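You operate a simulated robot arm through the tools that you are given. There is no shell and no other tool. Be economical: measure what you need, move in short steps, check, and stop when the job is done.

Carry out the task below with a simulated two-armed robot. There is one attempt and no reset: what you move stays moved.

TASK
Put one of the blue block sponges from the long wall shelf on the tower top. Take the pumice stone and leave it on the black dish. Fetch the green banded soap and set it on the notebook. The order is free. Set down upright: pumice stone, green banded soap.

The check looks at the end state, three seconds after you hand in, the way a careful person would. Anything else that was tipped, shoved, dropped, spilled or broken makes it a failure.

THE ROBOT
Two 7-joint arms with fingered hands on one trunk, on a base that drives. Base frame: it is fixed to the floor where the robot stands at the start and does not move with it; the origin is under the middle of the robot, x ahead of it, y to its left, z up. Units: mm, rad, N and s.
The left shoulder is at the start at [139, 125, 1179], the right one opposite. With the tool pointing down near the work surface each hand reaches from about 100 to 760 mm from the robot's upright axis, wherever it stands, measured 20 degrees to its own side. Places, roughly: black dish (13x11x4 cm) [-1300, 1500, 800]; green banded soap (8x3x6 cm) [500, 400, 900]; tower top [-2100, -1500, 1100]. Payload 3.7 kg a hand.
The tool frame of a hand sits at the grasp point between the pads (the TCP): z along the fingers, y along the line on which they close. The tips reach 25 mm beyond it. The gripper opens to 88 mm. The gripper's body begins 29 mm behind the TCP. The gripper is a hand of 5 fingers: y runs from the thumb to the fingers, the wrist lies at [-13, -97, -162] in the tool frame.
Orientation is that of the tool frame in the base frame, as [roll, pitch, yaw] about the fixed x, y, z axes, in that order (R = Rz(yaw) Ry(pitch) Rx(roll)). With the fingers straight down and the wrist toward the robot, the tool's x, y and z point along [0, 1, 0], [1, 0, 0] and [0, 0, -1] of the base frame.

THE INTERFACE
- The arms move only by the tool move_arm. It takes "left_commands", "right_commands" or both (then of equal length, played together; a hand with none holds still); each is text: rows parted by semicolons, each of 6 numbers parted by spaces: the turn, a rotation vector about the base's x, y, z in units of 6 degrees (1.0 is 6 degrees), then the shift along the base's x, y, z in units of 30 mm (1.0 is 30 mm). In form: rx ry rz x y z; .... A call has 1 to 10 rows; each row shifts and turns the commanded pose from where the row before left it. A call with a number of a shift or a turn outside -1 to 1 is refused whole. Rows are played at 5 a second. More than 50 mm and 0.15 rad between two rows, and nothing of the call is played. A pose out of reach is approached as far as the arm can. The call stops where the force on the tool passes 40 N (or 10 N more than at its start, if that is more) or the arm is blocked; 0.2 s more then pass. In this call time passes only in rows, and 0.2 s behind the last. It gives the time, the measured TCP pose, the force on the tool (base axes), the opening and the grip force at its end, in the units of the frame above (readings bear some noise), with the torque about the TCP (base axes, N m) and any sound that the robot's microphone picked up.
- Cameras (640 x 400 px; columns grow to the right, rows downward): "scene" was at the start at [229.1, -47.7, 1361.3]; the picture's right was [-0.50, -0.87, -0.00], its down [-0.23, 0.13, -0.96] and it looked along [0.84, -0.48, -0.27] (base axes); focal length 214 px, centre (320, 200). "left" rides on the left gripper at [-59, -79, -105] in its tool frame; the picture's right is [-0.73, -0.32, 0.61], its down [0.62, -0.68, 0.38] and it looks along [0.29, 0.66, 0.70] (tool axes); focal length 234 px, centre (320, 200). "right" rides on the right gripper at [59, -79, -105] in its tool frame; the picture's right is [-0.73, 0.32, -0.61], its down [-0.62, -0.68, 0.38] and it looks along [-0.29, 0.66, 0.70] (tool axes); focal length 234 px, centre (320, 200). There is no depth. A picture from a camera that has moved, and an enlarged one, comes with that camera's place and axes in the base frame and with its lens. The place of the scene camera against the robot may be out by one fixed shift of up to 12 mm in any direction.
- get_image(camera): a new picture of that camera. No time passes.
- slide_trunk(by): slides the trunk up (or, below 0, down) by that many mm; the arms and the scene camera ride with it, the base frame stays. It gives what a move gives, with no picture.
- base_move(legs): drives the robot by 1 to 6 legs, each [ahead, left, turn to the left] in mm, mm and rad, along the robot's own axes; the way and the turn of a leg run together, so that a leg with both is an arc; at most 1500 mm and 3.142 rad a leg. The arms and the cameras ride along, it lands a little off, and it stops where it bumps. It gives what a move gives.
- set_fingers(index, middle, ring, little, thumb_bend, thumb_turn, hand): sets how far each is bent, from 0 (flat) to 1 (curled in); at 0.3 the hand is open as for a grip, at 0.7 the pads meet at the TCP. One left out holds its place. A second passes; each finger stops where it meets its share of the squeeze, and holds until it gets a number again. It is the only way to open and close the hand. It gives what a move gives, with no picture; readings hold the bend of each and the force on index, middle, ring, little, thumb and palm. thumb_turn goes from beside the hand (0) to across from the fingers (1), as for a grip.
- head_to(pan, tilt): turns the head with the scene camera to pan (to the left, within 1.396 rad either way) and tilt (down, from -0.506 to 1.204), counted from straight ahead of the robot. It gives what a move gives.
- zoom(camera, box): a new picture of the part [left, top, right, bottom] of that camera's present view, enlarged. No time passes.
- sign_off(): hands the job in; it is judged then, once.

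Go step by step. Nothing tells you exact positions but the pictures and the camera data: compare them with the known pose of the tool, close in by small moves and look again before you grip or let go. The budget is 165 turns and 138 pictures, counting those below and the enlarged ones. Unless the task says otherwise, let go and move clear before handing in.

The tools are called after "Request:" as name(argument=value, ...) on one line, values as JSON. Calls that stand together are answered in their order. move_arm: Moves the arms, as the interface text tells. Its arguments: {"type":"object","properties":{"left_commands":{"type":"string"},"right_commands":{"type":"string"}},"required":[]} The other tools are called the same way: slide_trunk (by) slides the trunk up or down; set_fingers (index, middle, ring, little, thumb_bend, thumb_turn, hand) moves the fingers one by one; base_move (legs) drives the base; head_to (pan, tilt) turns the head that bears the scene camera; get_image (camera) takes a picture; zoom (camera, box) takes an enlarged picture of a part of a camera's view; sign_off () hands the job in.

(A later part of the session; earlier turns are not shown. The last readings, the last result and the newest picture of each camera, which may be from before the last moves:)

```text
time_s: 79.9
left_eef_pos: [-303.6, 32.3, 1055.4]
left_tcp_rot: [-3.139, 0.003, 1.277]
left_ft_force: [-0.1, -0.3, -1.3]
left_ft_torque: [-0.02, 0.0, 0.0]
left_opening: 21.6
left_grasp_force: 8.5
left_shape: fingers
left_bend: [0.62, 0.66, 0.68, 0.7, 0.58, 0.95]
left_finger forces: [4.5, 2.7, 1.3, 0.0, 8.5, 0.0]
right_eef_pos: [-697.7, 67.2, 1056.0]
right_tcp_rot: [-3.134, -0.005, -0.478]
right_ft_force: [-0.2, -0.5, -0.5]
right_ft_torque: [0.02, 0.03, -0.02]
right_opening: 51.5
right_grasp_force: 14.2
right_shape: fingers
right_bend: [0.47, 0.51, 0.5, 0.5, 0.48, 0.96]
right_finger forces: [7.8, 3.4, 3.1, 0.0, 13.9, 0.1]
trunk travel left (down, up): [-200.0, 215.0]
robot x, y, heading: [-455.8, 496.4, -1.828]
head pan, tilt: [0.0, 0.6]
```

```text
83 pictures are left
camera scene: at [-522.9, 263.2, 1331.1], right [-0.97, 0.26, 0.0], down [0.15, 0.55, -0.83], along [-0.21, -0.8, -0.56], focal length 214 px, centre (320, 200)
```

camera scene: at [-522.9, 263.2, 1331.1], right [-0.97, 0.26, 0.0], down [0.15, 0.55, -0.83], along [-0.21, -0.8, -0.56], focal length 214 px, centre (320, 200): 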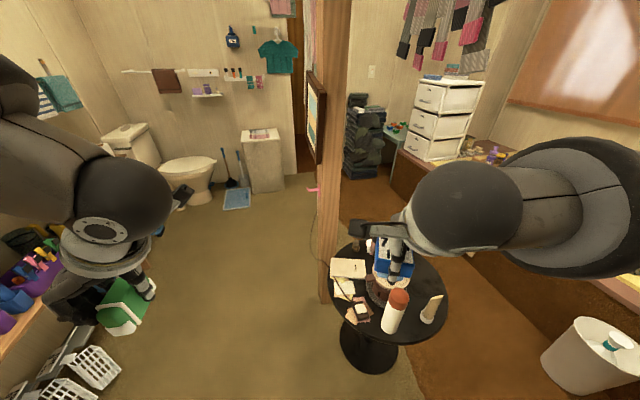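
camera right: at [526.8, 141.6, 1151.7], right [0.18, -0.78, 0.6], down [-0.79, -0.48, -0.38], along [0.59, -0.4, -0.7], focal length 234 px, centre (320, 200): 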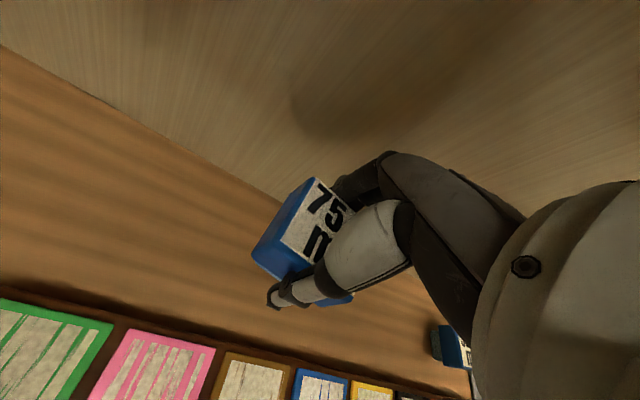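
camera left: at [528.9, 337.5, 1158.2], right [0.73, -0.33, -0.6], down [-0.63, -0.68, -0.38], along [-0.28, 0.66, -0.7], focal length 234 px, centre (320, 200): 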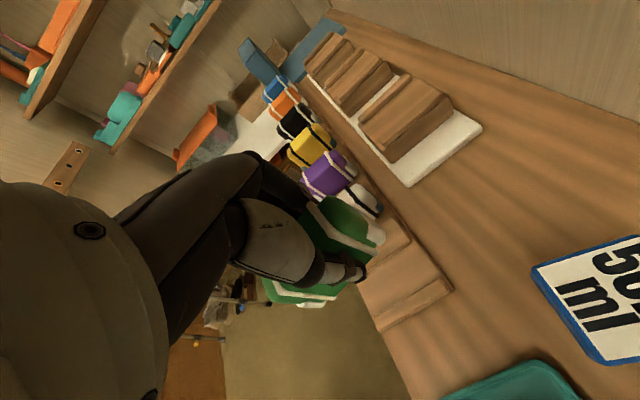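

The obstacle is a floor-to-ceiling post at ≈(-785,-480), just behind the notebook (≈(-795,-290)). I approach the notebook from the bench side (east), facing -x.

Request:
base_move(legs=[[0, 0, -1.31]])

Request:
base_move(legs=[[-256, 0, 0], [0, 600, 0]])

Request:
head_to(pan=0, tilt=0.9)

Request:
get_image(camera="scene")

```text
time_s: 83.5
left_eef_pos: [-863.9, 222.3, 1054.3]
left_tcp_rot: [-3.14, 0.001, -0.024]
left_ft_force: [-0.3, -0.7, -0.6]
left_ft_torque: [-0.01, -0.01, -0.01]
left_opening: 21.1
left_grasp_force: 8.4
left_shape: fingers
left_bend: [0.62, 0.66, 0.68, 0.7, 0.58, 0.95]
left_finger forces: [4.4, 2.8, 1.2, 0.0, 8.4, 0.0]
right_eef_pos: [-935.6, 611.3, 1055.2]
right_tcp_rot: [-3.134, -0.005, -1.776]
right_ft_force: [0.1, 0.2, -0.3]
right_ft_torque: [0.01, 0.03, 0.01]
right_opening: 51.2
right_grasp_force: 13.5
right_shape: fingers
right_bend: [0.47, 0.51, 0.5, 0.5, 0.48, 0.96]
right_finger forces: [7.4, 3.4, 2.9, 0.1, 13.3, 0.1]
trunk travel left (down, up): [-200.0, 215.0]
robot x, y, heading: [-461.2, 491.9, -3.129]
head pan, tilt: [0.0, 0.6]
```

```text
time_s: 88.3
left_eef_pos: [-598.9, -361.4, 1054.7]
left_tcp_rot: [-3.139, 0.001, -0.026]
left_ft_force: [-0.9, 0.0, -0.2]
left_ft_torque: [-0.03, -0.01, 0.0]
left_opening: 21.4
left_grasp_force: 8.5
left_shape: fingers
left_bend: [0.62, 0.66, 0.68, 0.7, 0.58, 0.95]
left_finger forces: [4.4, 2.8, 1.2, 0.0, 8.4, 0.0]
right_eef_pos: [-669.1, 26.4, 1055.9]
right_tcp_rot: [-3.135, -0.006, -1.781]
right_ft_force: [-0.5, -0.3, -1.2]
right_ft_torque: [0.02, -0.02, 0.02]
right_opening: 51.4
right_grasp_force: 13.3
right_shape: fingers
right_bend: [0.47, 0.51, 0.5, 0.5, 0.48, 0.96]
right_finger forces: [7.4, 3.5, 2.9, 0.0, 13.3, 0.1]
trunk travel left (down, up): [-200.0, 215.0]
robot x, y, heading: [-192.7, -83.2, -3.133]
head pan, tilt: [0.0, 0.6]
```

```text
time_s: 89.1
left_eef_pos: [-599.0, -361.9, 1055.3]
left_tcp_rot: [-3.14, 0.001, -0.026]
left_ft_force: [0.2, -0.4, -1.5]
left_ft_torque: [0.01, 0.02, -0.04]
left_opening: 21.3
left_grasp_force: 8.7
left_shape: fingers
left_bend: [0.62, 0.66, 0.68, 0.7, 0.58, 0.95]
left_finger forces: [4.3, 2.8, 1.2, 0.1, 8.4, 0.0]
right_eef_pos: [-669.2, 26.9, 1056.7]
right_tcp_rot: [-3.136, -0.005, -1.777]
right_ft_force: [-0.4, -0.5, -1.6]
right_ft_torque: [-0.02, 0.03, 0.0]
right_opening: 51.2
right_grasp_force: 13.4
right_shape: fingers
right_bend: [0.47, 0.51, 0.5, 0.5, 0.48, 0.96]
right_finger forces: [7.5, 3.5, 3.0, 0.1, 13.3, 0.0]
trunk travel left (down, up): [-200.0, 215.0]
robot x, y, heading: [-192.6, -90.9, -3.129]
head pan, tilt: [0.0, 0.901]
```

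```text
82 pictures are left
camera scene: at [-422.0, -93.2, 1306.4], right [-0.01, 1.0, 0.0], down [0.78, 0.01, -0.62], along [-0.62, -0.01, -0.78], focal length 214 px, centre (320, 200)
```

scene: 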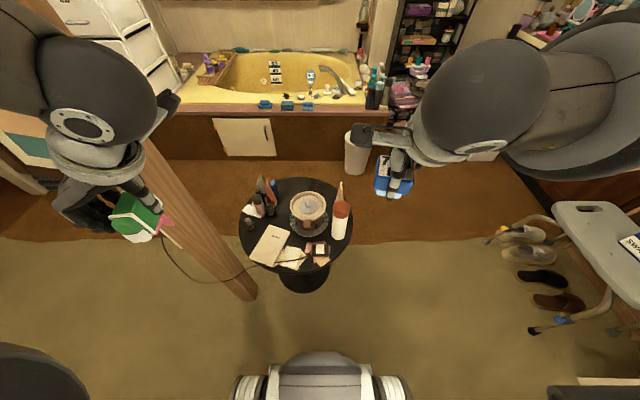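

Triangulation gives notebook (-794,-291), z≈558. I zoom to get its outline while turning the hand to wrist-toward-robot.

Request:
zoom(camera="scene", box=[220, 160, 380, 260])

Request:
move_arm(left_commands="0 0 -1 0 0 0; 0 0 -1 0 0 0; 0 0 -1 0 0 0; 0 0 -1 0 0 0; 0 0 -1 0 0 0; 0 0 -1 0 0 0; 0 0 -1 0 0 0; 0 0 -1 0 0 0; 0 0 -1 0 0 0; 0 0 -1 0 0 0")

Request:
move_arm(left_commands="0 0 -1 0 0 0; 0 0 -1 0 0 0; 0 0 -1 0 0 0; 0 0 -1 0 0 0; 0 0 -0.7 0 0 0")

Request:
get_image(camera="left")

```text
4.00 times, centred on (300, 210) of scene
camera zoom: at [-422.0, -93.2, 1306.4], right [-0.01, 1.0, 0.0], down [0.78, 0.01, -0.62], along [-0.62, -0.01, -0.78], focal length 858 px, centre (400, 160)
```

zoom: 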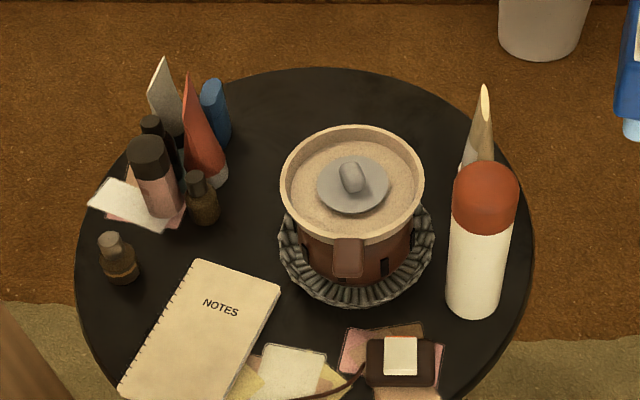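

```text
time_s: 91.3
left_eef_pos: [-668.3, -361.2, 1066.1]
left_tcp_rot: [-3.138, 0.001, -1.076]
left_ft_force: [0.4, -0.2, -1.9]
left_ft_torque: [0.01, -0.01, 0.01]
left_opening: 21.5
left_grasp_force: 8.5
left_shape: fingers
left_bend: [0.62, 0.66, 0.68, 0.7, 0.58, 0.95]
left_finger forces: [4.5, 2.9, 1.3, 0.0, 8.3, 0.1]
left hand out of reach, approached as far as the arm can: row 1, 2, 3, 4, 5, 6, 7, 8, 9
right_eef_pos: [-669.1, 27.0, 1056.1]
right_tcp_rot: [-3.133, -0.005, -1.779]
right_ft_force: [0.9, -0.9, 0.4]
right_ft_torque: [0.0, -0.01, -0.03]
right_opening: 51.8
right_grasp_force: 13.9
right_shape: fingers
right_bend: [0.47, 0.51, 0.5, 0.5, 0.48, 0.96]
right_finger forces: [7.4, 3.4, 2.9, 0.1, 13.3, 0.0]
trunk travel left (down, up): [-200.0, 215.0]
robot x, y, heading: [-191.9, -90.4, -3.138]
head pan, tilt: [0.0, 0.901]
```

```text
time_s: 92.5
left_eef_pos: [-670.4, -360.4, 1067.2]
left_tcp_rot: [-3.141, 0.001, -1.568]
left_ft_force: [-0.2, 0.9, -1.2]
left_ft_torque: [0.02, -0.02, -0.01]
left_opening: 21.2
left_grasp_force: 8.5
left_shape: fingers
left_bend: [0.62, 0.66, 0.68, 0.7, 0.58, 0.95]
left_finger forces: [4.5, 2.8, 1.1, 0.0, 8.5, 0.1]
left hand out of reach, approached as far as the arm can: row 1
right_eef_pos: [-669.2, 26.3, 1056.3]
right_tcp_rot: [-3.136, -0.005, -1.779]
right_ft_force: [-0.5, 0.4, -0.3]
right_ft_torque: [-0.01, -0.01, -0.02]
right_opening: 51.3
right_grasp_force: 13.4
right_shape: fingers
right_bend: [0.47, 0.51, 0.5, 0.5, 0.48, 0.96]
right_finger forces: [7.6, 3.4, 2.9, 0.1, 13.4, 0.0]
trunk travel left (down, up): [-200.0, 215.0]
robot x, y, heading: [-194.2, -90.9, -3.13]
head pan, tilt: [0.0, 0.901]
```

```text
80 pictures are left
camera left: at [-592.5, -301.7, 1172.1], right [0.32, 0.73, -0.6], down [0.68, -0.62, -0.38], along [-0.65, -0.29, -0.7], focal length 234 px, centre (320, 200)
```

left: 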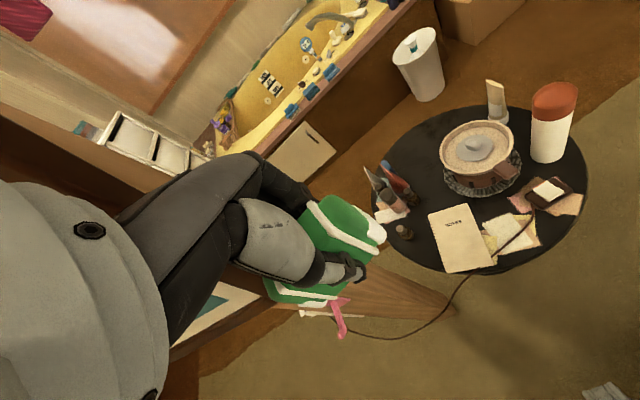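

Notebook spans about (-881,-310),(-855,-220),(-719,-266),(-745,-356); centre (-800,-288). I set the soap diagonal-ish (yaw -0.8), wrist clear of the pot, and move above it.

Request:
move_arm(left_commands="0 0 0.815 -0.48 0.267 -0.99; 0 0 0.815 -0.48 0.267 -0.99; 0 0 0.815 -0.48 0.267 -0.99; 0 0 0.815 -0.48 0.267 -0.99; 0 0 0.815 -0.48 0.267 -0.99; 0 0 0.815 -0.48 0.267 -0.99; 0 0 0.815 -0.48 0.267 -0.99; 0 0 0.815 -0.48 0.267 -0.99; 0 0 0.815 -0.48 0.267 -0.99")

Request:
get_image(camera="left")

Request:
get_image(camera="scene")

```text
time_s: 94.5
left_eef_pos: [-789.1, -302.9, 818.6]
left_tcp_rot: [-3.137, 0.006, -0.797]
left_ft_force: [0.9, 0.5, -1.4]
left_ft_torque: [0.0, 0.04, 0.01]
left_opening: 21.1
left_grasp_force: 8.2
left_shape: fingers
left_bend: [0.62, 0.66, 0.68, 0.7, 0.58, 0.95]
left_finger forces: [4.5, 2.7, 1.0, 0.0, 8.2, 0.0]
left hand out of reach, approached as far as the arm can: row 9
right_eef_pos: [-667.6, 29.0, 1056.0]
right_tcp_rot: [-3.136, -0.008, -1.78]
right_ft_force: [-0.5, 0.3, -0.1]
right_ft_torque: [0.02, 0.01, 0.03]
right_opening: 51.5
right_grasp_force: 13.6
right_shape: fingers
right_bend: [0.47, 0.51, 0.5, 0.5, 0.48, 0.96]
right_finger forces: [7.6, 3.5, 2.8, 0.1, 13.3, 0.0]
trunk travel left (down, up): [-200.0, 215.0]
robot x, y, heading: [-190.3, -87.7, -3.13]
head pan, tilt: [0.0, 0.901]
```

```text
79 pictures are left
camera left: at [-773.4, -205.6, 923.3], right [-0.28, 0.75, -0.6], down [0.92, 0.03, -0.38], along [-0.27, -0.66, -0.7], focal length 234 px, centre (320, 200)
```

left: 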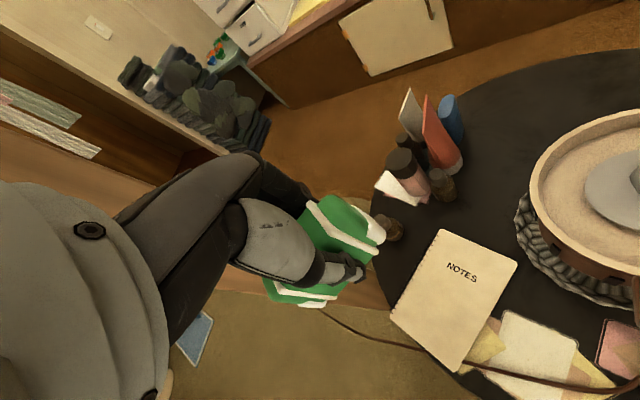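

```text
78 pictures are left
camera scene: at [-419.7, -91.4, 1306.7], right [-0.01, 1.0, 0.0], down [0.78, 0.01, -0.62], along [-0.62, -0.01, -0.78], focal length 214 px, centre (320, 200)
```

scene: 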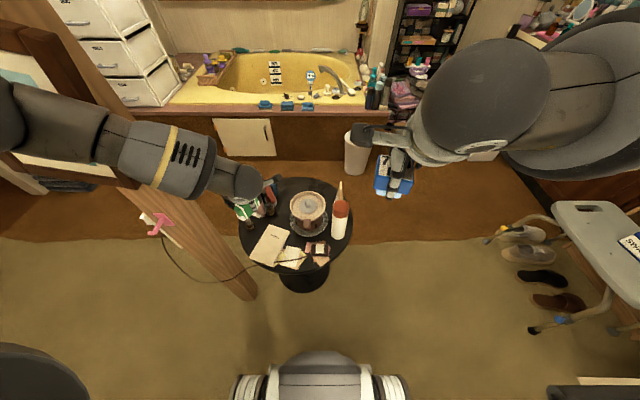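

Averaging both cameras, notebook centre ≈(-795,-281). I lower with a small correction and check.

Request:
move_arm(left_commands="0 0 0 -0.05 0.15 -1; 0 0 0 -0.05 0.15 -1; 0 0 0 -0.05 0.15 -1; 0 0 0 -0.05 0.15 -1; 0 0 0 0 0.1 -1")

Request:
get_image(camera="left")

Request:
zoom(camera="scene", box=[220, 160, 380, 260])

```text
time_s: 95.7
left_eef_pos: [-764.6, -359.5, 766.1]
left_tcp_rot: [-3.137, 0.003, -0.796]
left_ft_force: [0.8, -0.2, -0.6]
left_ft_torque: [-0.02, 0.01, 0.02]
left_opening: 21.0
left_grasp_force: 8.0
left_shape: fingers
left_bend: [0.62, 0.66, 0.68, 0.7, 0.58, 0.95]
left_finger forces: [4.4, 2.7, 1.1, 0.1, 8.1, 0.0]
left hand out of reach, approached as far as the arm can: row 1, 2, 3, 4, 5
right_eef_pos: [-670.1, 27.4, 1055.6]
right_tcp_rot: [-3.135, -0.007, -1.779]
right_ft_force: [0.1, 0.3, -0.4]
right_ft_torque: [-0.03, -0.02, -0.03]
right_opening: 51.7
right_grasp_force: 13.4
right_shape: fingers
right_bend: [0.47, 0.51, 0.5, 0.5, 0.48, 0.96]
right_finger forces: [7.5, 3.3, 2.9, 0.1, 13.3, 0.0]
trunk travel left (down, up): [-200.0, 215.0]
robot x, y, heading: [-191.8, -91.8, -3.13]
head pan, tilt: [0.0, 0.901]
```

```text
77 pictures are left
camera left: at [-750.0, -262.2, 871.2], right [-0.28, 0.75, -0.6], down [0.92, 0.03, -0.38], along [-0.27, -0.66, -0.7], focal length 234 px, centre (320, 200)
```

left: 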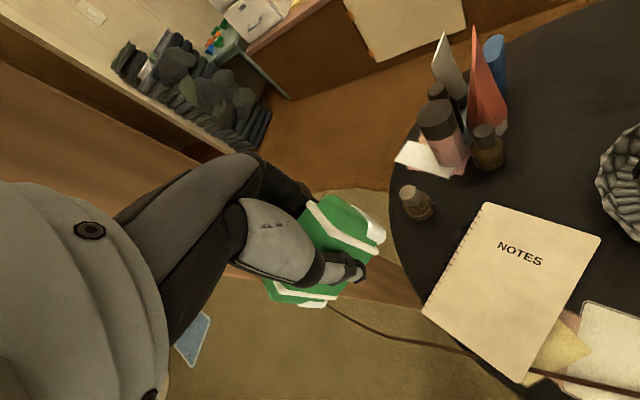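

```text
4.00 times, centred on (300, 210) of scene
camera zoom: at [-422.1, -93.3, 1306.3], right [-0.01, 1.0, 0.0], down [0.78, 0.01, -0.62], along [-0.62, -0.01, -0.78], focal length 858 px, centre (400, 160)
```

zoom: 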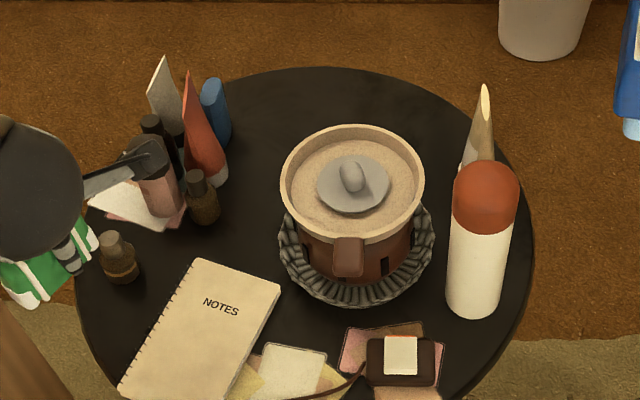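

The arm can't reach lower here in that yaw. I go back up, take a more natural yaw (-1.2), then slide the trunk down.

Request:
move_arm(left_commands="0 0 -0.7 -0.15 0.4 0.8; 0 0 -0.7 -0.15 0.4 0.8; 0 0 -0.7 -0.15 0.4 0.8; 0 0 -0.7 -0.15 0.4 0.8; 0 0 -0.6 -0.15 0.4 0.8; 0 0 -0.5 -0.15 0.4 0.5")

Request:
slide_trunk(by=-130)

Request:
get_image(camera="left")

```text
time_s: 97.1
left_eef_pos: [-792.2, -284.4, 903.0]
left_tcp_rot: [-3.137, 0.003, -1.205]
left_ft_force: [0.3, -0.6, -2.4]
left_ft_torque: [0.0, 0.02, -0.01]
left_opening: 20.9
left_grasp_force: 8.0
left_shape: fingers
left_bend: [0.63, 0.66, 0.68, 0.7, 0.58, 0.95]
left_finger forces: [4.4, 2.7, 1.1, 0.1, 8.2, 0.1]
right_eef_pos: [-668.0, 27.3, 1056.5]
right_tcp_rot: [-3.134, -0.005, -1.78]
right_ft_force: [0.0, -0.7, -0.3]
right_ft_torque: [-0.04, 0.01, 0.0]
right_opening: 51.7
right_grasp_force: 13.9
right_shape: fingers
right_bend: [0.47, 0.51, 0.5, 0.5, 0.48, 0.96]
right_finger forces: [7.6, 3.4, 2.8, 0.0, 13.3, 0.0]
trunk travel left (down, up): [-200.0, 215.0]
robot x, y, heading: [-192.5, -85.5, -3.132]
head pan, tilt: [0.0, 0.901]
```

```text
time_s: 98.7
left_eef_pos: [-766.4, -282.5, 800.4]
left_tcp_rot: [3.1, 0.017, -1.206]
left_ft_force: [-0.7, -0.4, 0.0]
left_ft_torque: [0.01, 0.04, 0.0]
left_opening: 21.1
left_grasp_force: 8.1
left_shape: fingers
left_bend: [0.63, 0.66, 0.68, 0.7, 0.58, 0.95]
left_finger forces: [4.6, 2.7, 1.1, 0.0, 8.4, 0.1]
right_eef_pos: [-671.8, 28.8, 806.8]
right_tcp_rot: [-2.751, 0.071, -1.76]
right_ft_force: [-0.9, 0.5, -0.3]
right_ft_torque: [-0.03, 0.01, -0.01]
right_opening: 51.3
right_grasp_force: 13.5
right_shape: fingers
right_bend: [0.47, 0.51, 0.5, 0.5, 0.48, 0.96]
right_finger forces: [7.5, 3.4, 2.8, 0.0, 12.9, 0.1]
trunk travel left (down, up): [-70.0, 346.0]
robot x, y, heading: [-190.8, -91.4, -3.124]
head pan, tilt: [0.0, 0.901]
```

```text
75 pictures are left
camera left: at [-709.6, -198.9, 904.3], right [0.01, 0.79, -0.61], down [0.84, -0.34, -0.42], along [-0.54, -0.51, -0.67], focal length 234 px, centre (320, 200)
```

left: 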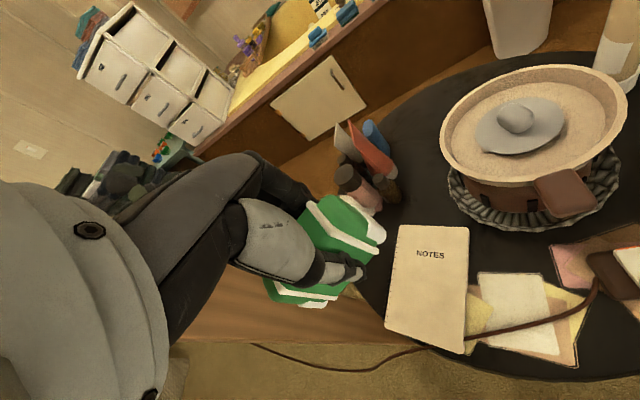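

The trunk slide shifted the hands a bit (small tilt). I correct the tilt and lower toward the notebook; the right hand goes up meanwhile.

Request:
move_arm(left_commands="0 -0.43 0 -0.3 0 -0.5; 0 0 0 -0.2 0 -0.9; 0 0 0 -0.2 0 -0.9; 0 0 0 -0.1 0 -0.9; 0 0 0 -0.1 0 -0.9", right_commands="0 0 0 0 0 1; 0 0 0 0 0 1; 0 0 0 0 0 1; 0 0 0 0 0 1; 0 0 0 0 0 1")

Request:
get_image(camera="left")

Request:
get_image(camera="scene")

```text
time_s: 100.1
left_eef_pos: [-782.4, -284.1, 692.4]
left_tcp_rot: [3.123, 0.004, -1.182]
left_ft_force: [0.3, 0.1, -1.4]
left_ft_torque: [-0.01, 0.0, 0.01]
left_opening: 21.1
left_grasp_force: 8.6
left_shape: fingers
left_bend: [0.63, 0.66, 0.68, 0.7, 0.58, 0.95]
left_finger forces: [4.4, 2.6, 1.2, 0.0, 8.5, 0.1]
right_eef_pos: [-654.1, 35.1, 956.7]
right_tcp_rot: [-2.752, 0.064, -1.751]
right_ft_force: [-0.8, -0.3, -0.6]
right_ft_torque: [0.06, 0.05, 0.01]
right_opening: 51.4
right_grasp_force: 13.0
right_shape: fingers
right_bend: [0.47, 0.51, 0.51, 0.5, 0.48, 0.96]
right_finger forces: [7.3, 3.4, 2.8, 0.0, 13.0, 0.0]
right hand out of reach, approached as far as the arm can: row 1, 2
trunk travel left (down, up): [-70.0, 346.0]
robot x, y, heading: [-175.5, -85.1, -3.127]
head pan, tilt: [0.0, 0.901]
stopped in row 5 (left hand): the arm was blocked; the commanded pose is now the measured one
```

```text
74 pictures are left
camera left: at [-731.3, -199.7, 795.0], right [0.01, 0.79, -0.61], down [0.86, -0.32, -0.4], along [-0.51, -0.52, -0.68], focal length 234 px, centre (320, 200)
```

left: 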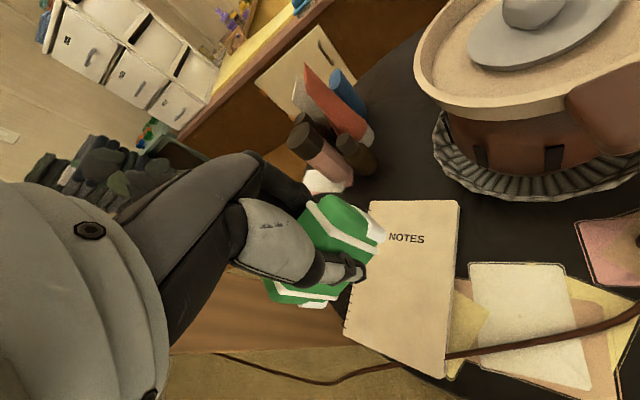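

```text
73 pictures are left
camera scene: at [-498.6, -79.4, 1169.7], right [-0.02, 1.0, -0.02], down [0.76, 0.01, -0.65], along [-0.65, -0.03, -0.76], focal length 214 px, centre (320, 200)
```

scene: 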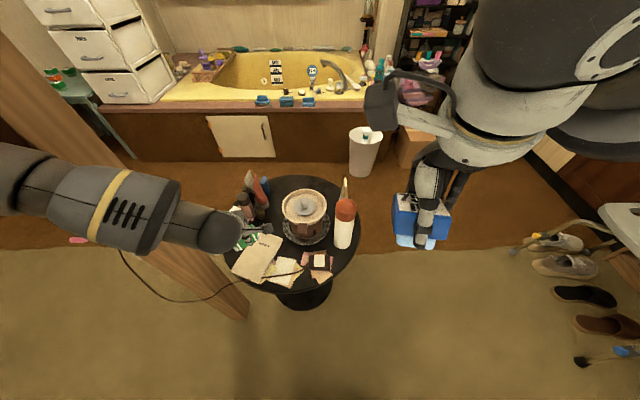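

The left elbow has jammed toward the post. I raise the hand and trunk again and will approach from the north side (facing -y), where the elbow has free space.

Request:
move_arm(left_commands="0 0 0 0.3 0.1 1; 0 0 0 0.3 0.1 1; 0 0 0 0.5 0.1 1; 0 0 0 0.5 0.1 1; 0 0 0 0.5 0.1 1; 0 0 0 0.5 0 1; 0 0 0 0.5 0 1")

Request:
slide_trunk(by=130)

Request:
get_image(camera="scene")

```text
time_s: 101.7
left_eef_pos: [-756.8, -269.2, 864.3]
left_tcp_rot: [-3.111, -0.003, -1.191]
left_ft_force: [-0.4, -0.1, -0.8]
left_ft_torque: [-0.01, 0.02, 0.02]
left_opening: 21.1
left_grasp_force: 8.4
left_shape: fingers
left_bend: [0.63, 0.67, 0.68, 0.7, 0.58, 0.95]
left_finger forces: [4.6, 2.7, 1.2, 0.0, 8.5, 0.0]
left hand out of reach, approached as far as the arm can: row 5, 6, 7
right_eef_pos: [-683.8, 22.6, 941.7]
right_tcp_rot: [-2.72, 0.086, -1.758]
right_ft_force: [-0.6, -0.4, -1.3]
right_ft_torque: [-0.02, 0.03, 0.0]
right_opening: 51.0
right_grasp_force: 13.0
right_shape: fingers
right_bend: [0.47, 0.51, 0.51, 0.5, 0.48, 0.96]
right_finger forces: [7.5, 3.3, 2.8, 0.0, 12.9, 0.0]
trunk travel left (down, up): [-70.0, 346.0]
robot x, y, heading: [-176.5, -88.8, -3.128]
head pan, tilt: [0.0, 0.901]
```

```text
time_s: 103.2
left_eef_pos: [-760.9, -271.9, 985.7]
left_tcp_rot: [-3.105, -0.009, -1.188]
left_ft_force: [0.0, -0.1, -1.0]
left_ft_torque: [-0.01, -0.01, -0.02]
left_opening: 21.3
left_grasp_force: 8.7
left_shape: fingers
left_bend: [0.63, 0.67, 0.68, 0.7, 0.58, 0.95]
left_finger forces: [4.7, 2.7, 1.3, 0.0, 8.5, 0.0]
right_eef_pos: [-690.2, 22.8, 1064.6]
right_tcp_rot: [-2.711, 0.087, -1.757]
right_ft_force: [0.3, -0.3, -0.3]
right_ft_torque: [-0.03, 0.01, -0.05]
right_opening: 51.4
right_grasp_force: 13.1
right_shape: fingers
right_bend: [0.47, 0.51, 0.51, 0.5, 0.48, 0.96]
right_finger forces: [7.5, 3.3, 2.8, 0.0, 12.9, 0.0]
trunk travel left (down, up): [-200.0, 215.0]
robot x, y, heading: [-175.3, -86.6, -3.126]
head pan, tilt: [0.0, 0.901]
```

```text
72 pictures are left
camera scene: at [-407.7, -93.9, 1305.8], right [-0.02, 1.0, 0.0], down [0.78, 0.01, -0.62], along [-0.62, -0.01, -0.78], focal length 214 px, centre (320, 200)
```

scene: 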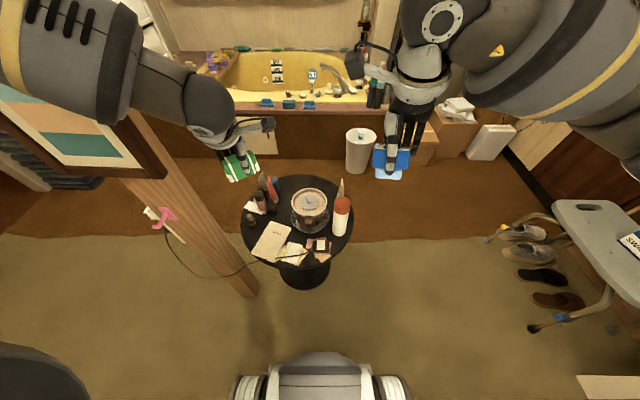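

Everything stands as before. Now I drive round to the north side of the table.

Request:
base_move(legs=[[0, -430, 0], [0, 0, 1.56], [0, -730, 0]])

Request:
get_image(camera="scene")

```text
time_s: 113.3
left_eef_pos: [-719.6, -251.5, 986.7]
left_tcp_rot: [-3.107, -0.007, 0.39]
left_ft_force: [-0.5, 0.5, -0.4]
left_ft_torque: [-0.01, 0.0, 0.0]
left_opening: 21.0
left_grasp_force: 7.7
left_shape: fingers
left_bend: [0.63, 0.67, 0.68, 0.7, 0.59, 0.95]
left_finger forces: [4.2, 2.5, 1.0, 0.1, 7.5, 0.0]
right_eef_pos: [-1013.7, -181.0, 1067.9]
right_tcp_rot: [-2.713, 0.086, -0.18]
right_ft_force: [-0.5, -0.8, -1.1]
right_ft_torque: [0.01, -0.02, -0.01]
right_opening: 51.0
right_grasp_force: 13.1
right_shape: fingers
right_bend: [0.48, 0.51, 0.51, 0.5, 0.48, 0.96]
right_finger forces: [7.1, 3.3, 2.7, 0.0, 12.3, 0.1]
trunk travel left (down, up): [-200.0, 215.0]
robot x, y, heading: [-903.9, 330.4, -1.55]
head pan, tilt: [0.0, 0.901]
```

```text
71 pictures are left
camera scene: at [-903.0, 103.5, 1306.3], right [-1.0, -0.02, 0.0], down [-0.02, 0.78, -0.62], along [0.01, -0.62, -0.78], focal length 214 px, centre (320, 200)
```

scene: 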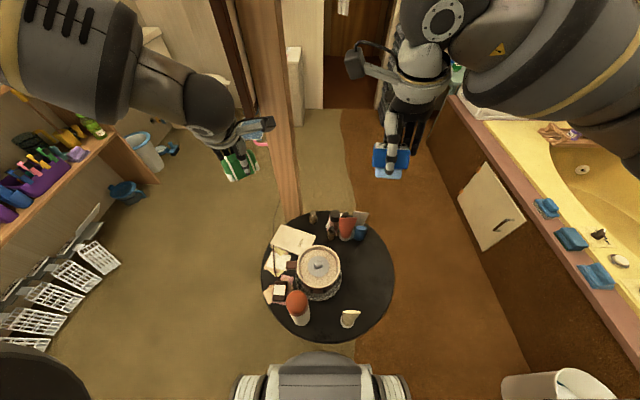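

Now the notebook's long axis matches the natural hand yaw here (-0.3). I bring the soap above (-795,-290).

Request:
move_arm(left_commands="-0.3 -0.13 0 -0.36 -0.19 -0.89; 0 0 -1 -0.36 -0.19 -0.89; 0 0 -1 -0.36 -0.19 -0.89; 0 0 -1 -0.36 -0.19 -0.89; 0 0 -1 -0.36 -0.19 -0.89; 0 0 -1 -0.36 -0.19 -0.89; 0 0 -1 -0.36 -0.19 -0.89; 0 0 -0.6 0 0 0")

Request:
get_image(camera="left")

Request:
get_image(camera="scene")

```text
time_s: 115.1
left_eef_pos: [-774.7, -279.9, 819.1]
left_tcp_rot: [-3.14, -0.009, -0.305]
left_ft_force: [-0.1, 0.6, -1.0]
left_ft_torque: [0.0, 0.0, 0.02]
left_opening: 20.8
left_grasp_force: 7.3
left_shape: fingers
left_bend: [0.63, 0.67, 0.68, 0.7, 0.59, 0.95]
left_finger forces: [4.1, 2.4, 0.9, 0.0, 7.5, 0.1]
left hand out of reach, approached as far as the arm can: row 6, 7
right_eef_pos: [-1013.9, -181.5, 1066.6]
right_tcp_rot: [-2.715, 0.086, -0.179]
right_ft_force: [-0.2, -0.4, 0.2]
right_ft_torque: [-0.02, 0.0, 0.0]
right_opening: 50.6
right_grasp_force: 12.9
right_shape: fingers
right_bend: [0.48, 0.51, 0.51, 0.5, 0.48, 0.96]
right_finger forces: [7.1, 3.4, 2.7, 0.1, 12.2, 0.0]
trunk travel left (down, up): [-200.0, 215.0]
robot x, y, heading: [-907.9, 326.0, -1.548]
head pan, tilt: [0.0, 0.901]
```

```text
70 pictures are left
camera left: at [-809.0, -187.7, 923.5], right [-0.59, 0.52, -0.61], down [0.8, 0.46, -0.38], along [0.09, -0.71, -0.69], focal length 234 px, centre (320, 200)
```

left: 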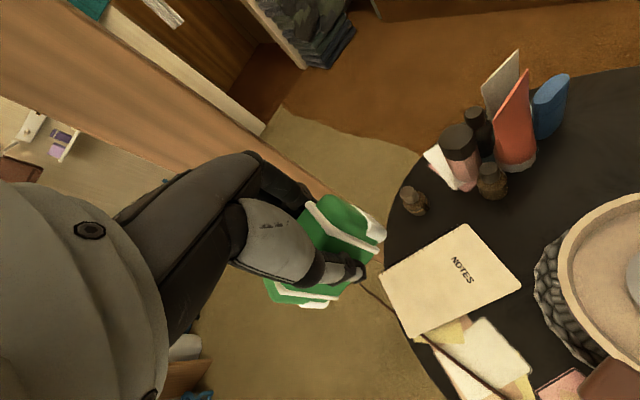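

```text
69 pictures are left
camera scene: at [-902.6, 103.6, 1306.4], right [-1.0, -0.02, 0.0], down [-0.02, 0.78, -0.62], along [0.01, -0.62, -0.78], focal length 214 px, centre (320, 200)
```

scene: 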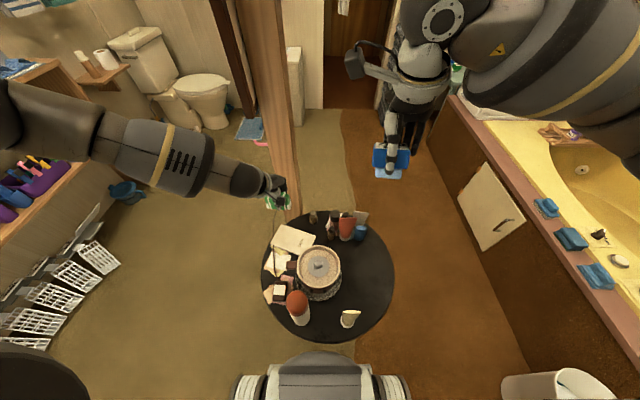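

Reach is again limited with the hand far out. I raise and retract the soap hand, then stand closer on the table's northeast side (about (-500,150), heading -2.35).

Request:
move_arm(left_commands="0 0 0 0 0.5 1; 0 0 0 0 0.8 1; 0 0 0 0 1 1; 0 0 0 0 1 1; 0 0 0 0 1 0.5; 0 0 0 0 0.5 0")

Request:
base_move(legs=[[-100, 0, 0], [0, 0, -0.8], [-86, 483, 0]])

Request:
get_image(camera="scene")

```text
time_s: 116.5
left_eef_pos: [-774.7, -139.3, 953.6]
left_tcp_rot: [-3.141, -0.006, -0.302]
left_ft_force: [-0.2, 0.4, -1.2]
left_ft_torque: [0.0, -0.01, 0.0]
left_opening: 20.9
left_grasp_force: 7.3
left_shape: fingers
left_bend: [0.63, 0.67, 0.68, 0.7, 0.59, 0.95]
left_finger forces: [4.3, 2.5, 0.8, 0.0, 7.5, 0.0]
right_eef_pos: [-1014.2, -180.3, 1066.8]
right_tcp_rot: [-2.714, 0.086, -0.18]
right_ft_force: [0.8, -1.1, -2.1]
right_ft_torque: [0.0, 0.01, -0.05]
right_opening: 50.6
right_grasp_force: 13.2
right_shape: fingers
right_bend: [0.48, 0.51, 0.51, 0.5, 0.48, 0.96]
right_finger forces: [7.1, 3.3, 2.8, 0.1, 12.2, 0.0]
trunk travel left (down, up): [-200.0, 215.0]
robot x, y, heading: [-905.1, 329.0, -1.548]
head pan, tilt: [0.0, 0.901]
```

```text
time_s: 122.2
left_eef_pos: [-746.3, -270.0, 952.9]
left_tcp_rot: [-3.139, -0.008, -1.101]
left_ft_force: [-0.6, 0.4, -1.5]
left_ft_torque: [0.05, -0.01, 0.0]
left_opening: 20.6
left_grasp_force: 7.6
left_shape: fingers
left_bend: [0.63, 0.67, 0.68, 0.7, 0.59, 0.95]
left_finger forces: [4.3, 2.3, 0.8, 0.0, 7.6, 0.1]
right_eef_pos: [-942.4, -126.7, 1066.4]
right_tcp_rot: [-2.715, 0.088, -0.978]
right_ft_force: [0.5, -0.7, -0.2]
right_ft_torque: [0.0, 0.02, 0.01]
right_opening: 50.7
right_grasp_force: 12.3
right_shape: fingers
right_bend: [0.48, 0.51, 0.51, 0.5, 0.48, 0.96]
right_finger forces: [7.1, 3.3, 2.6, 0.0, 12.1, 0.0]
trunk travel left (down, up): [-200.0, 215.0]
robot x, y, heading: [-499.4, 150.6, -2.347]
head pan, tilt: [0.0, 0.901]
```

```text
68 pictures are left
camera scene: at [-661.3, -11.2, 1306.3], right [-0.71, 0.7, 0.0], down [0.55, 0.56, -0.62], along [-0.44, -0.44, -0.78], focal length 214 px, centre (320, 200)
```

scene: 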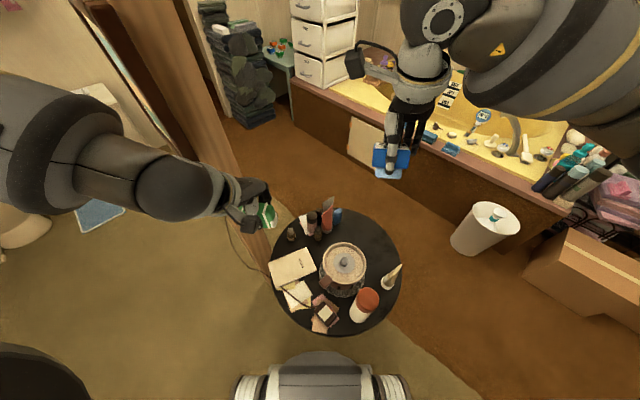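

Good stance. I move over the notebook and lower.

Request:
move_arm(left_commands="0 0 0.68 -0.23 -0.1 -0.95; 0 0 0.68 -0.23 -0.1 -0.95; 0 0 0.68 -0.23 -0.1 -0.95; 0 0 0.68 -0.23 -0.1 -0.95; 0 0 0.68 -0.23 -0.1 -0.95; 0 0 0.68 -0.23 -0.1 -0.95; 0 0 0.68 -0.23 -0.1 -0.95")

Request:
get_image(camera="left")

Request:
get_image(camera="scene")

```text
time_s: 123.8
left_eef_pos: [-758.2, -327.7, 803.6]
left_tcp_rot: [-3.139, -0.007, -0.602]
left_ft_force: [-0.4, -0.7, 0.1]
left_ft_torque: [-0.03, 0.0, -0.01]
left_opening: 20.2
left_grasp_force: 6.9
left_shape: fingers
left_bend: [0.63, 0.67, 0.68, 0.7, 0.59, 0.95]
left_finger forces: [4.2, 2.5, 0.8, 0.0, 7.3, 0.1]
left hand out of reach, approached as far as the arm can: row 5, 6, 7
right_eef_pos: [-941.8, -127.2, 1066.9]
right_tcp_rot: [-2.715, 0.086, -0.979]
right_ft_force: [-0.2, 0.2, -0.6]
right_ft_torque: [0.02, 0.01, -0.01]
right_opening: 50.6
right_grasp_force: 12.4
right_shape: fingers
right_bend: [0.48, 0.51, 0.51, 0.5, 0.48, 0.96]
right_finger forces: [7.0, 3.4, 2.6, 0.0, 12.2, 0.1]
trunk travel left (down, up): [-200.0, 215.0]
robot x, y, heading: [-498.9, 150.3, -2.343]
head pan, tilt: [0.0, 0.901]
```

```text
67 pictures are left
camera left: at [-763.9, -228.2, 908.5], right [-0.41, 0.68, -0.61], down [0.9, 0.21, -0.38], along [-0.13, -0.71, -0.7], focal length 234 px, centre (320, 200)
```

left: 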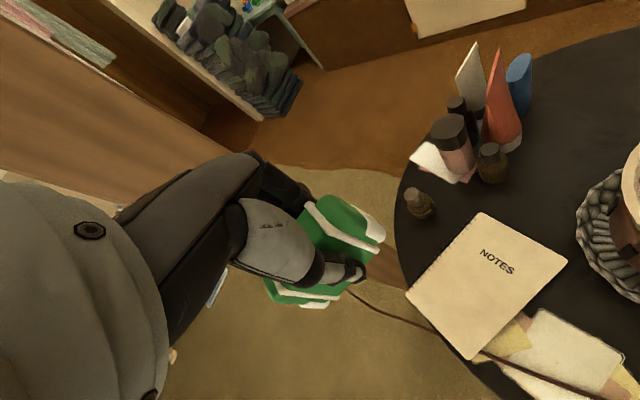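

```text
66 pictures are left
camera scene: at [-661.6, -11.1, 1306.3], right [-0.71, 0.7, 0.0], down [0.55, 0.56, -0.62], along [-0.44, -0.44, -0.78], focal length 214 px, centre (320, 200)
```

scene: 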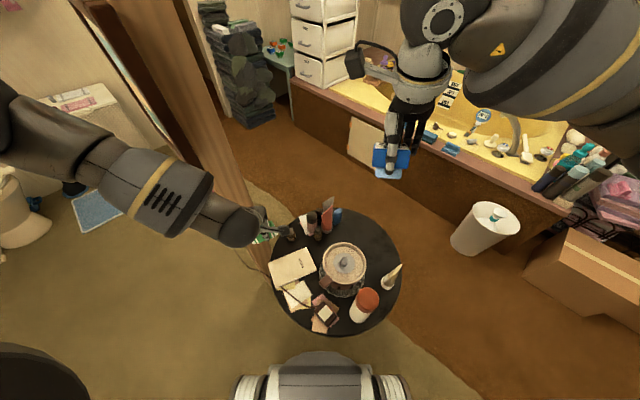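

The limit is about z≈800 with this shoulder height, so I place the hand over the notebook a bit higher and slide the trunk down in steps.

Request:
move_arm(left_commands="0 0 -0.6 -0.3 0.4 1; 0 0 -0.6 -0.4 0.4 0.9; 0 0 -0.6 -0.5 0.46 0")

Request:
slide_trunk(by=-80)

Request:
get_image(camera="scene")

```text
time_s: 124.6
left_eef_pos: [-796.3, -289.7, 860.7]
left_tcp_rot: [-3.137, -0.009, -0.792]
left_ft_force: [0.2, 0.1, -1.9]
left_ft_torque: [0.01, -0.01, -0.02]
left_opening: 20.5
left_grasp_force: 7.4
left_shape: fingers
left_bend: [0.63, 0.67, 0.68, 0.7, 0.59, 0.95]
left_finger forces: [4.2, 2.4, 0.9, 0.1, 7.3, 0.0]
right_eef_pos: [-942.9, -128.7, 1065.7]
right_tcp_rot: [-2.713, 0.085, -0.978]
right_ft_force: [0.2, 1.2, 0.1]
right_ft_torque: [-0.01, 0.02, 0.02]
right_opening: 50.5
right_grasp_force: 12.5
right_shape: fingers
right_bend: [0.48, 0.51, 0.51, 0.5, 0.48, 0.96]
right_finger forces: [7.0, 3.3, 2.6, 0.0, 12.1, 0.0]
trunk travel left (down, up): [-200.0, 215.0]
robot x, y, heading: [-502.4, 149.2, -2.345]
head pan, tilt: [0.0, 0.901]
```

```text
time_s: 125.8
left_eef_pos: [-796.7, -289.0, 781.5]
left_tcp_rot: [-3.141, -0.007, -0.792]
left_ft_force: [0.2, 0.1, -1.2]
left_ft_torque: [0.0, 0.0, 0.02]
left_opening: 20.6
left_grasp_force: 7.5
left_shape: fingers
left_bend: [0.63, 0.67, 0.68, 0.7, 0.59, 0.95]
left_finger forces: [4.3, 2.4, 0.9, 0.1, 7.4, 0.0]
right_eef_pos: [-941.9, -126.7, 987.3]
right_tcp_rot: [-2.717, 0.085, -0.981]
right_ft_force: [0.7, 0.0, 0.4]
right_ft_torque: [-0.01, -0.02, 0.02]
right_opening: 50.4
right_grasp_force: 12.7
right_shape: fingers
right_bend: [0.48, 0.51, 0.51, 0.5, 0.48, 0.96]
right_finger forces: [6.9, 3.3, 2.6, 0.0, 12.2, 0.0]
trunk travel left (down, up): [-120.0, 296.0]
robot x, y, heading: [-497.8, 151.3, -2.35]
head pan, tilt: [0.0, 0.901]
```

```text
65 pictures are left
camera scene: at [-722.1, -72.2, 1215.8], right [-0.71, 0.7, 0.0], down [0.55, 0.56, -0.62], along [-0.44, -0.44, -0.78], focal length 214 px, centre (320, 200)
```

scene: 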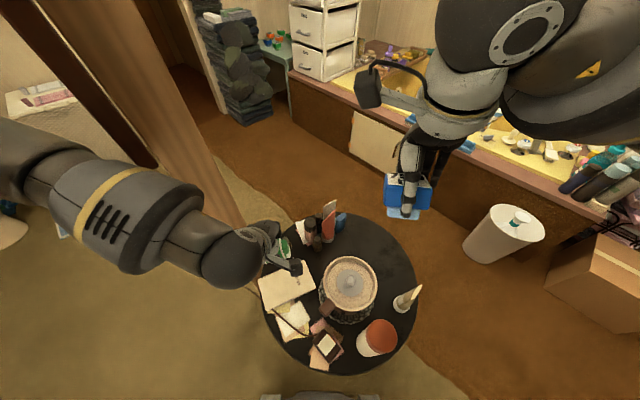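

The slide works cleanly here. I slide down another 100 and look.

Request:
slide_trunk(by=-100)

Request:
get_image(camera="left")

Request:
get_image(camera="scene")

```text
time_s: 127.1
left_eef_pos: [-776.6, -269.5, 628.7]
left_tcp_rot: [-2.945, -0.004, -0.793]
left_ft_force: [0.1, 1.6, -1.4]
left_ft_torque: [0.01, 0.03, -0.01]
left_opening: 20.7
left_grasp_force: 7.1
left_shape: fingers
left_bend: [0.63, 0.67, 0.68, 0.7, 0.59, 0.95]
left_finger forces: [4.2, 2.3, 0.8, 0.0, 7.3, 0.1]
right_eef_pos: [-945.0, -130.8, 874.5]
right_tcp_rot: [-2.66, 0.097, -0.973]
right_ft_force: [0.2, 0.2, 0.5]
right_ft_torque: [-0.01, 0.01, -0.02]
right_opening: 50.7
right_grasp_force: 12.4
right_shape: fingers
right_bend: [0.48, 0.51, 0.51, 0.5, 0.48, 0.96]
right_finger forces: [7.1, 3.3, 2.6, 0.0, 12.0, 0.0]
trunk travel left (down, up): [-20.0, 395.0]
robot x, y, heading: [-500.4, 154.2, -2.348]
head pan, tilt: [0.0, 0.901]
```

```text
64 pictures are left
camera left: at [-779.1, -187.3, 746.2], right [-0.2, 0.82, -0.54], down [0.97, 0.08, -0.24], along [-0.15, -0.57, -0.81], focal length 234 px, centre (320, 200)
```

left: 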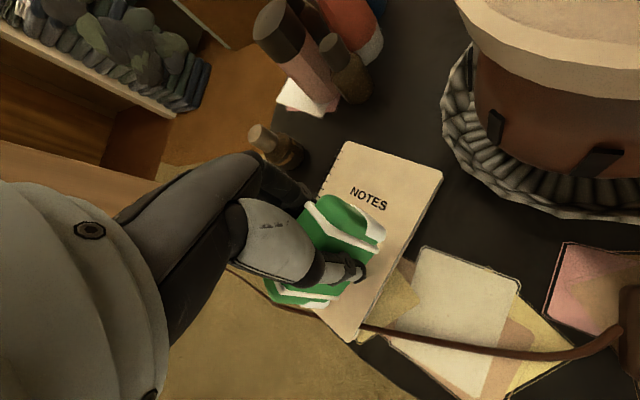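

```text
63 pictures are left
camera scene: at [-782.0, -133.0, 1098.1], right [-0.71, 0.7, 0.0], down [0.55, 0.56, -0.62], along [-0.44, -0.44, -0.78], focal length 214 px, centre (320, 200)
```

scene: 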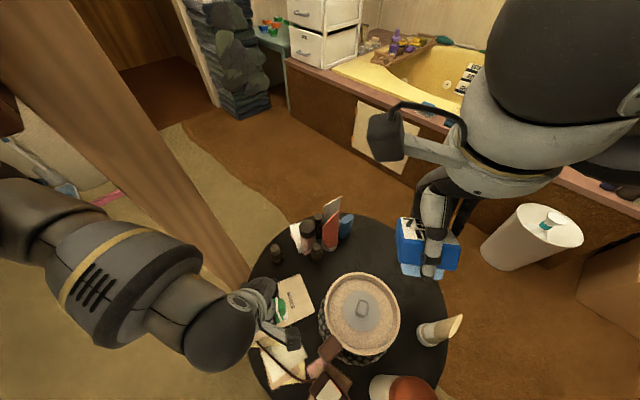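

The torso leans forward as it goes down, so the hand is tilted 11° and now close in. I raise slightly, back the base 110 mm, and re-extend with the tilt corrected.

Request:
move_arm(left_commands="0 0 0 0 0 1; 0 0 0 0 0 1")

Request:
base_move(legs=[[-110, 0, 0]])

Request:
move_arm(left_commands="-0.44 0.44 0 -0.8 -0.8 0.1; -0.44 0.44 0 -0.8 -0.8 0.1; -0.44 0.44 0 -0.8 -0.8 0; 0 0 0 -0.4 -0.4 0")

Request:
get_image(camera="left")

Request:
get_image(camera="scene")

```text
time_s: 127.7
left_eef_pos: [-808.0, -277.7, 664.4]
left_tcp_rot: [-2.941, -0.006, -0.795]
left_ft_force: [-0.5, 0.6, -1.3]
left_ft_torque: [-0.04, -0.01, 0.0]
left_opening: 20.3
left_grasp_force: 7.4
left_shape: fingers
left_bend: [0.63, 0.67, 0.68, 0.7, 0.59, 0.95]
left_finger forces: [4.2, 2.4, 0.9, 0.0, 7.3, 0.0]
left hand out of reach, approached as far as the arm can: row 1, 2
right_eef_pos: [-947.3, -129.9, 873.5]
right_tcp_rot: [-2.658, 0.098, -0.975]
right_ft_force: [-0.7, -0.3, -0.9]
right_ft_torque: [0.01, 0.0, 0.0]
right_opening: 50.6
right_grasp_force: 12.8
right_shape: fingers
right_bend: [0.48, 0.51, 0.51, 0.5, 0.48, 0.96]
right_finger forces: [7.1, 3.3, 2.6, 0.1, 12.0, 0.1]
trunk travel left (down, up): [-20.0, 395.0]
robot x, y, heading: [-498.3, 150.6, -2.352]
head pan, tilt: [0.0, 0.901]
```

```text
time_s: 128.9
left_eef_pos: [-728.4, -198.9, 663.9]
left_tcp_rot: [-2.944, -0.007, -0.792]
left_ft_force: [0.2, 0.8, -1.8]
left_ft_torque: [-0.05, -0.01, 0.05]
left_opening: 20.5
left_grasp_force: 7.5
left_shape: fingers
left_bend: [0.63, 0.67, 0.68, 0.7, 0.59, 0.95]
left_finger forces: [4.3, 2.4, 0.9, 0.1, 7.3, 0.0]
right_eef_pos: [-867.5, -51.1, 873.7]
right_tcp_rot: [-2.657, 0.097, -0.973]
right_ft_force: [-0.1, 0.4, -0.6]
right_ft_torque: [-0.02, 0.0, 0.0]
right_opening: 50.6
right_grasp_force: 12.9
right_shape: fingers
right_bend: [0.48, 0.51, 0.51, 0.5, 0.48, 0.96]
right_finger forces: [7.1, 3.3, 2.7, 0.0, 12.1, 0.0]
trunk travel left (down, up): [-20.0, 395.0]
robot x, y, heading: [-419.2, 229.8, -2.349]
head pan, tilt: [0.0, 0.901]
```

```text
time_s: 129.9
left_eef_pos: [-813.6, -283.8, 671.1]
left_tcp_rot: [-3.139, -0.008, -0.791]
left_ft_force: [-0.4, 0.1, -0.9]
left_ft_torque: [0.0, 0.03, 0.02]
left_opening: 20.6
left_grasp_force: 7.5
left_shape: fingers
left_bend: [0.63, 0.67, 0.68, 0.7, 0.59, 0.95]
left_finger forces: [4.1, 2.4, 0.8, 0.0, 7.5, 0.0]
right_eef_pos: [-867.8, -52.2, 873.9]
right_tcp_rot: [-2.659, 0.098, -0.974]
right_ft_force: [-0.6, 1.1, -0.7]
right_ft_torque: [0.02, 0.0, -0.03]
right_opening: 50.7
right_grasp_force: 13.1
right_shape: fingers
right_bend: [0.48, 0.51, 0.51, 0.5, 0.48, 0.96]
right_finger forces: [7.1, 3.2, 2.6, 0.1, 12.1, 0.0]
trunk travel left (down, up): [-20.0, 395.0]
robot x, y, heading: [-422.4, 228.3, -2.349]
head pan, tilt: [0.0, 0.901]
```

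```text
62 pictures are left
camera left: at [-800.2, -186.0, 776.1], right [-0.28, 0.74, -0.61], down [0.93, 0.04, -0.38], along [-0.26, -0.67, -0.7], focal length 234 px, centre (320, 200)
```

left: 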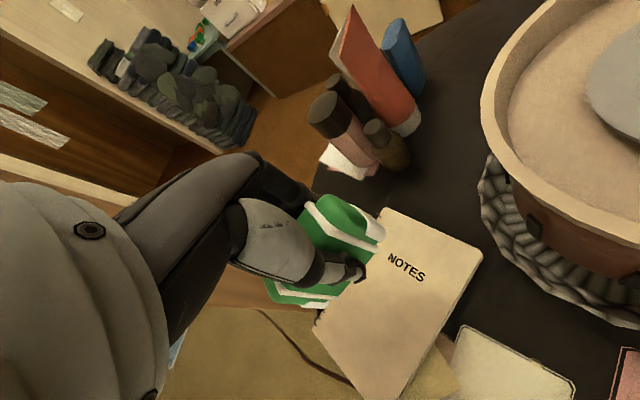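

```text
61 pictures are left
camera scene: at [-704.1, -54.5, 1097.6], right [-0.71, 0.7, 0.0], down [0.55, 0.56, -0.62], along [-0.44, -0.44, -0.78], focal length 214 px, centre (320, 200)
```

scene: 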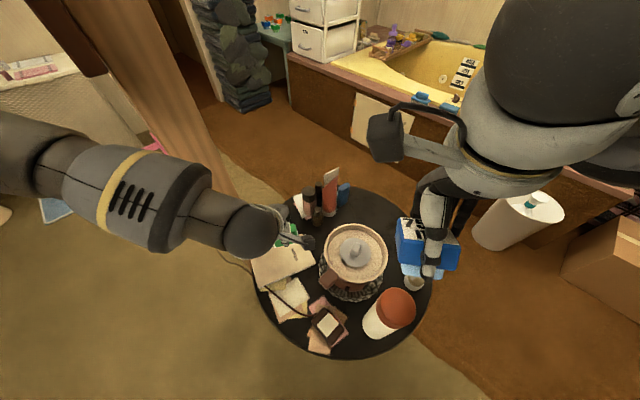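

Hand is upright again; both cameras now place the notebook centre at ≈(-795,-275). I shift and lower near contact.

Request:
move_arm(left_commands="0 0 0 0.63 0.2 -0.5; 0 0 0 0 0 -0.6; 0 0 0 0 0 -0.5")

Request:
get_image(camera="left")

```text
time_s: 130.7
left_eef_pos: [-792.9, -277.0, 623.9]
left_tcp_rot: [-3.139, -0.006, -0.79]
left_ft_force: [-0.6, -1.2, -0.8]
left_ft_torque: [0.0, -0.02, 0.0]
left_opening: 20.6
left_grasp_force: 7.2
left_shape: fingers
left_bend: [0.63, 0.67, 0.69, 0.7, 0.59, 0.95]
left_finger forces: [4.2, 2.4, 0.8, 0.0, 7.4, 0.0]
right_eef_pos: [-867.8, -52.0, 873.1]
right_tcp_rot: [-2.657, 0.101, -0.973]
right_ft_force: [-0.5, -0.8, 0.2]
right_ft_torque: [-0.02, -0.01, -0.02]
right_opening: 50.5
right_grasp_force: 12.6
right_shape: fingers
right_bend: [0.48, 0.51, 0.51, 0.5, 0.48, 0.96]
right_finger forces: [7.1, 3.4, 2.5, 0.0, 12.1, 0.0]
trunk travel left (down, up): [-20.0, 395.0]
robot x, y, heading: [-423.9, 228.5, -2.347]
head pan, tilt: [0.0, 0.901]
```

```text
60 pictures are left
camera left: at [-780.1, -178.8, 728.0], right [-0.28, 0.74, -0.61], down [0.93, 0.04, -0.38], along [-0.26, -0.67, -0.7], focal length 234 px, centre (320, 200)
```

left: 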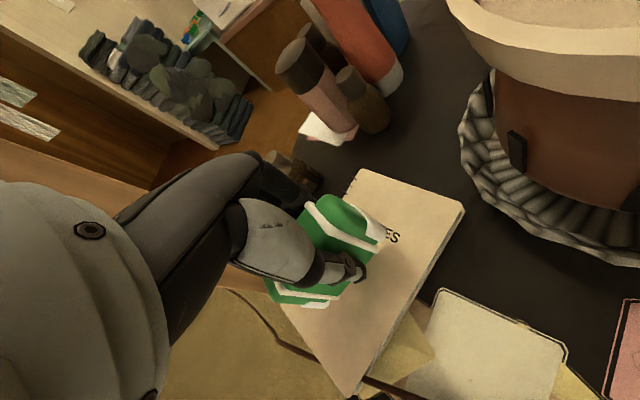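

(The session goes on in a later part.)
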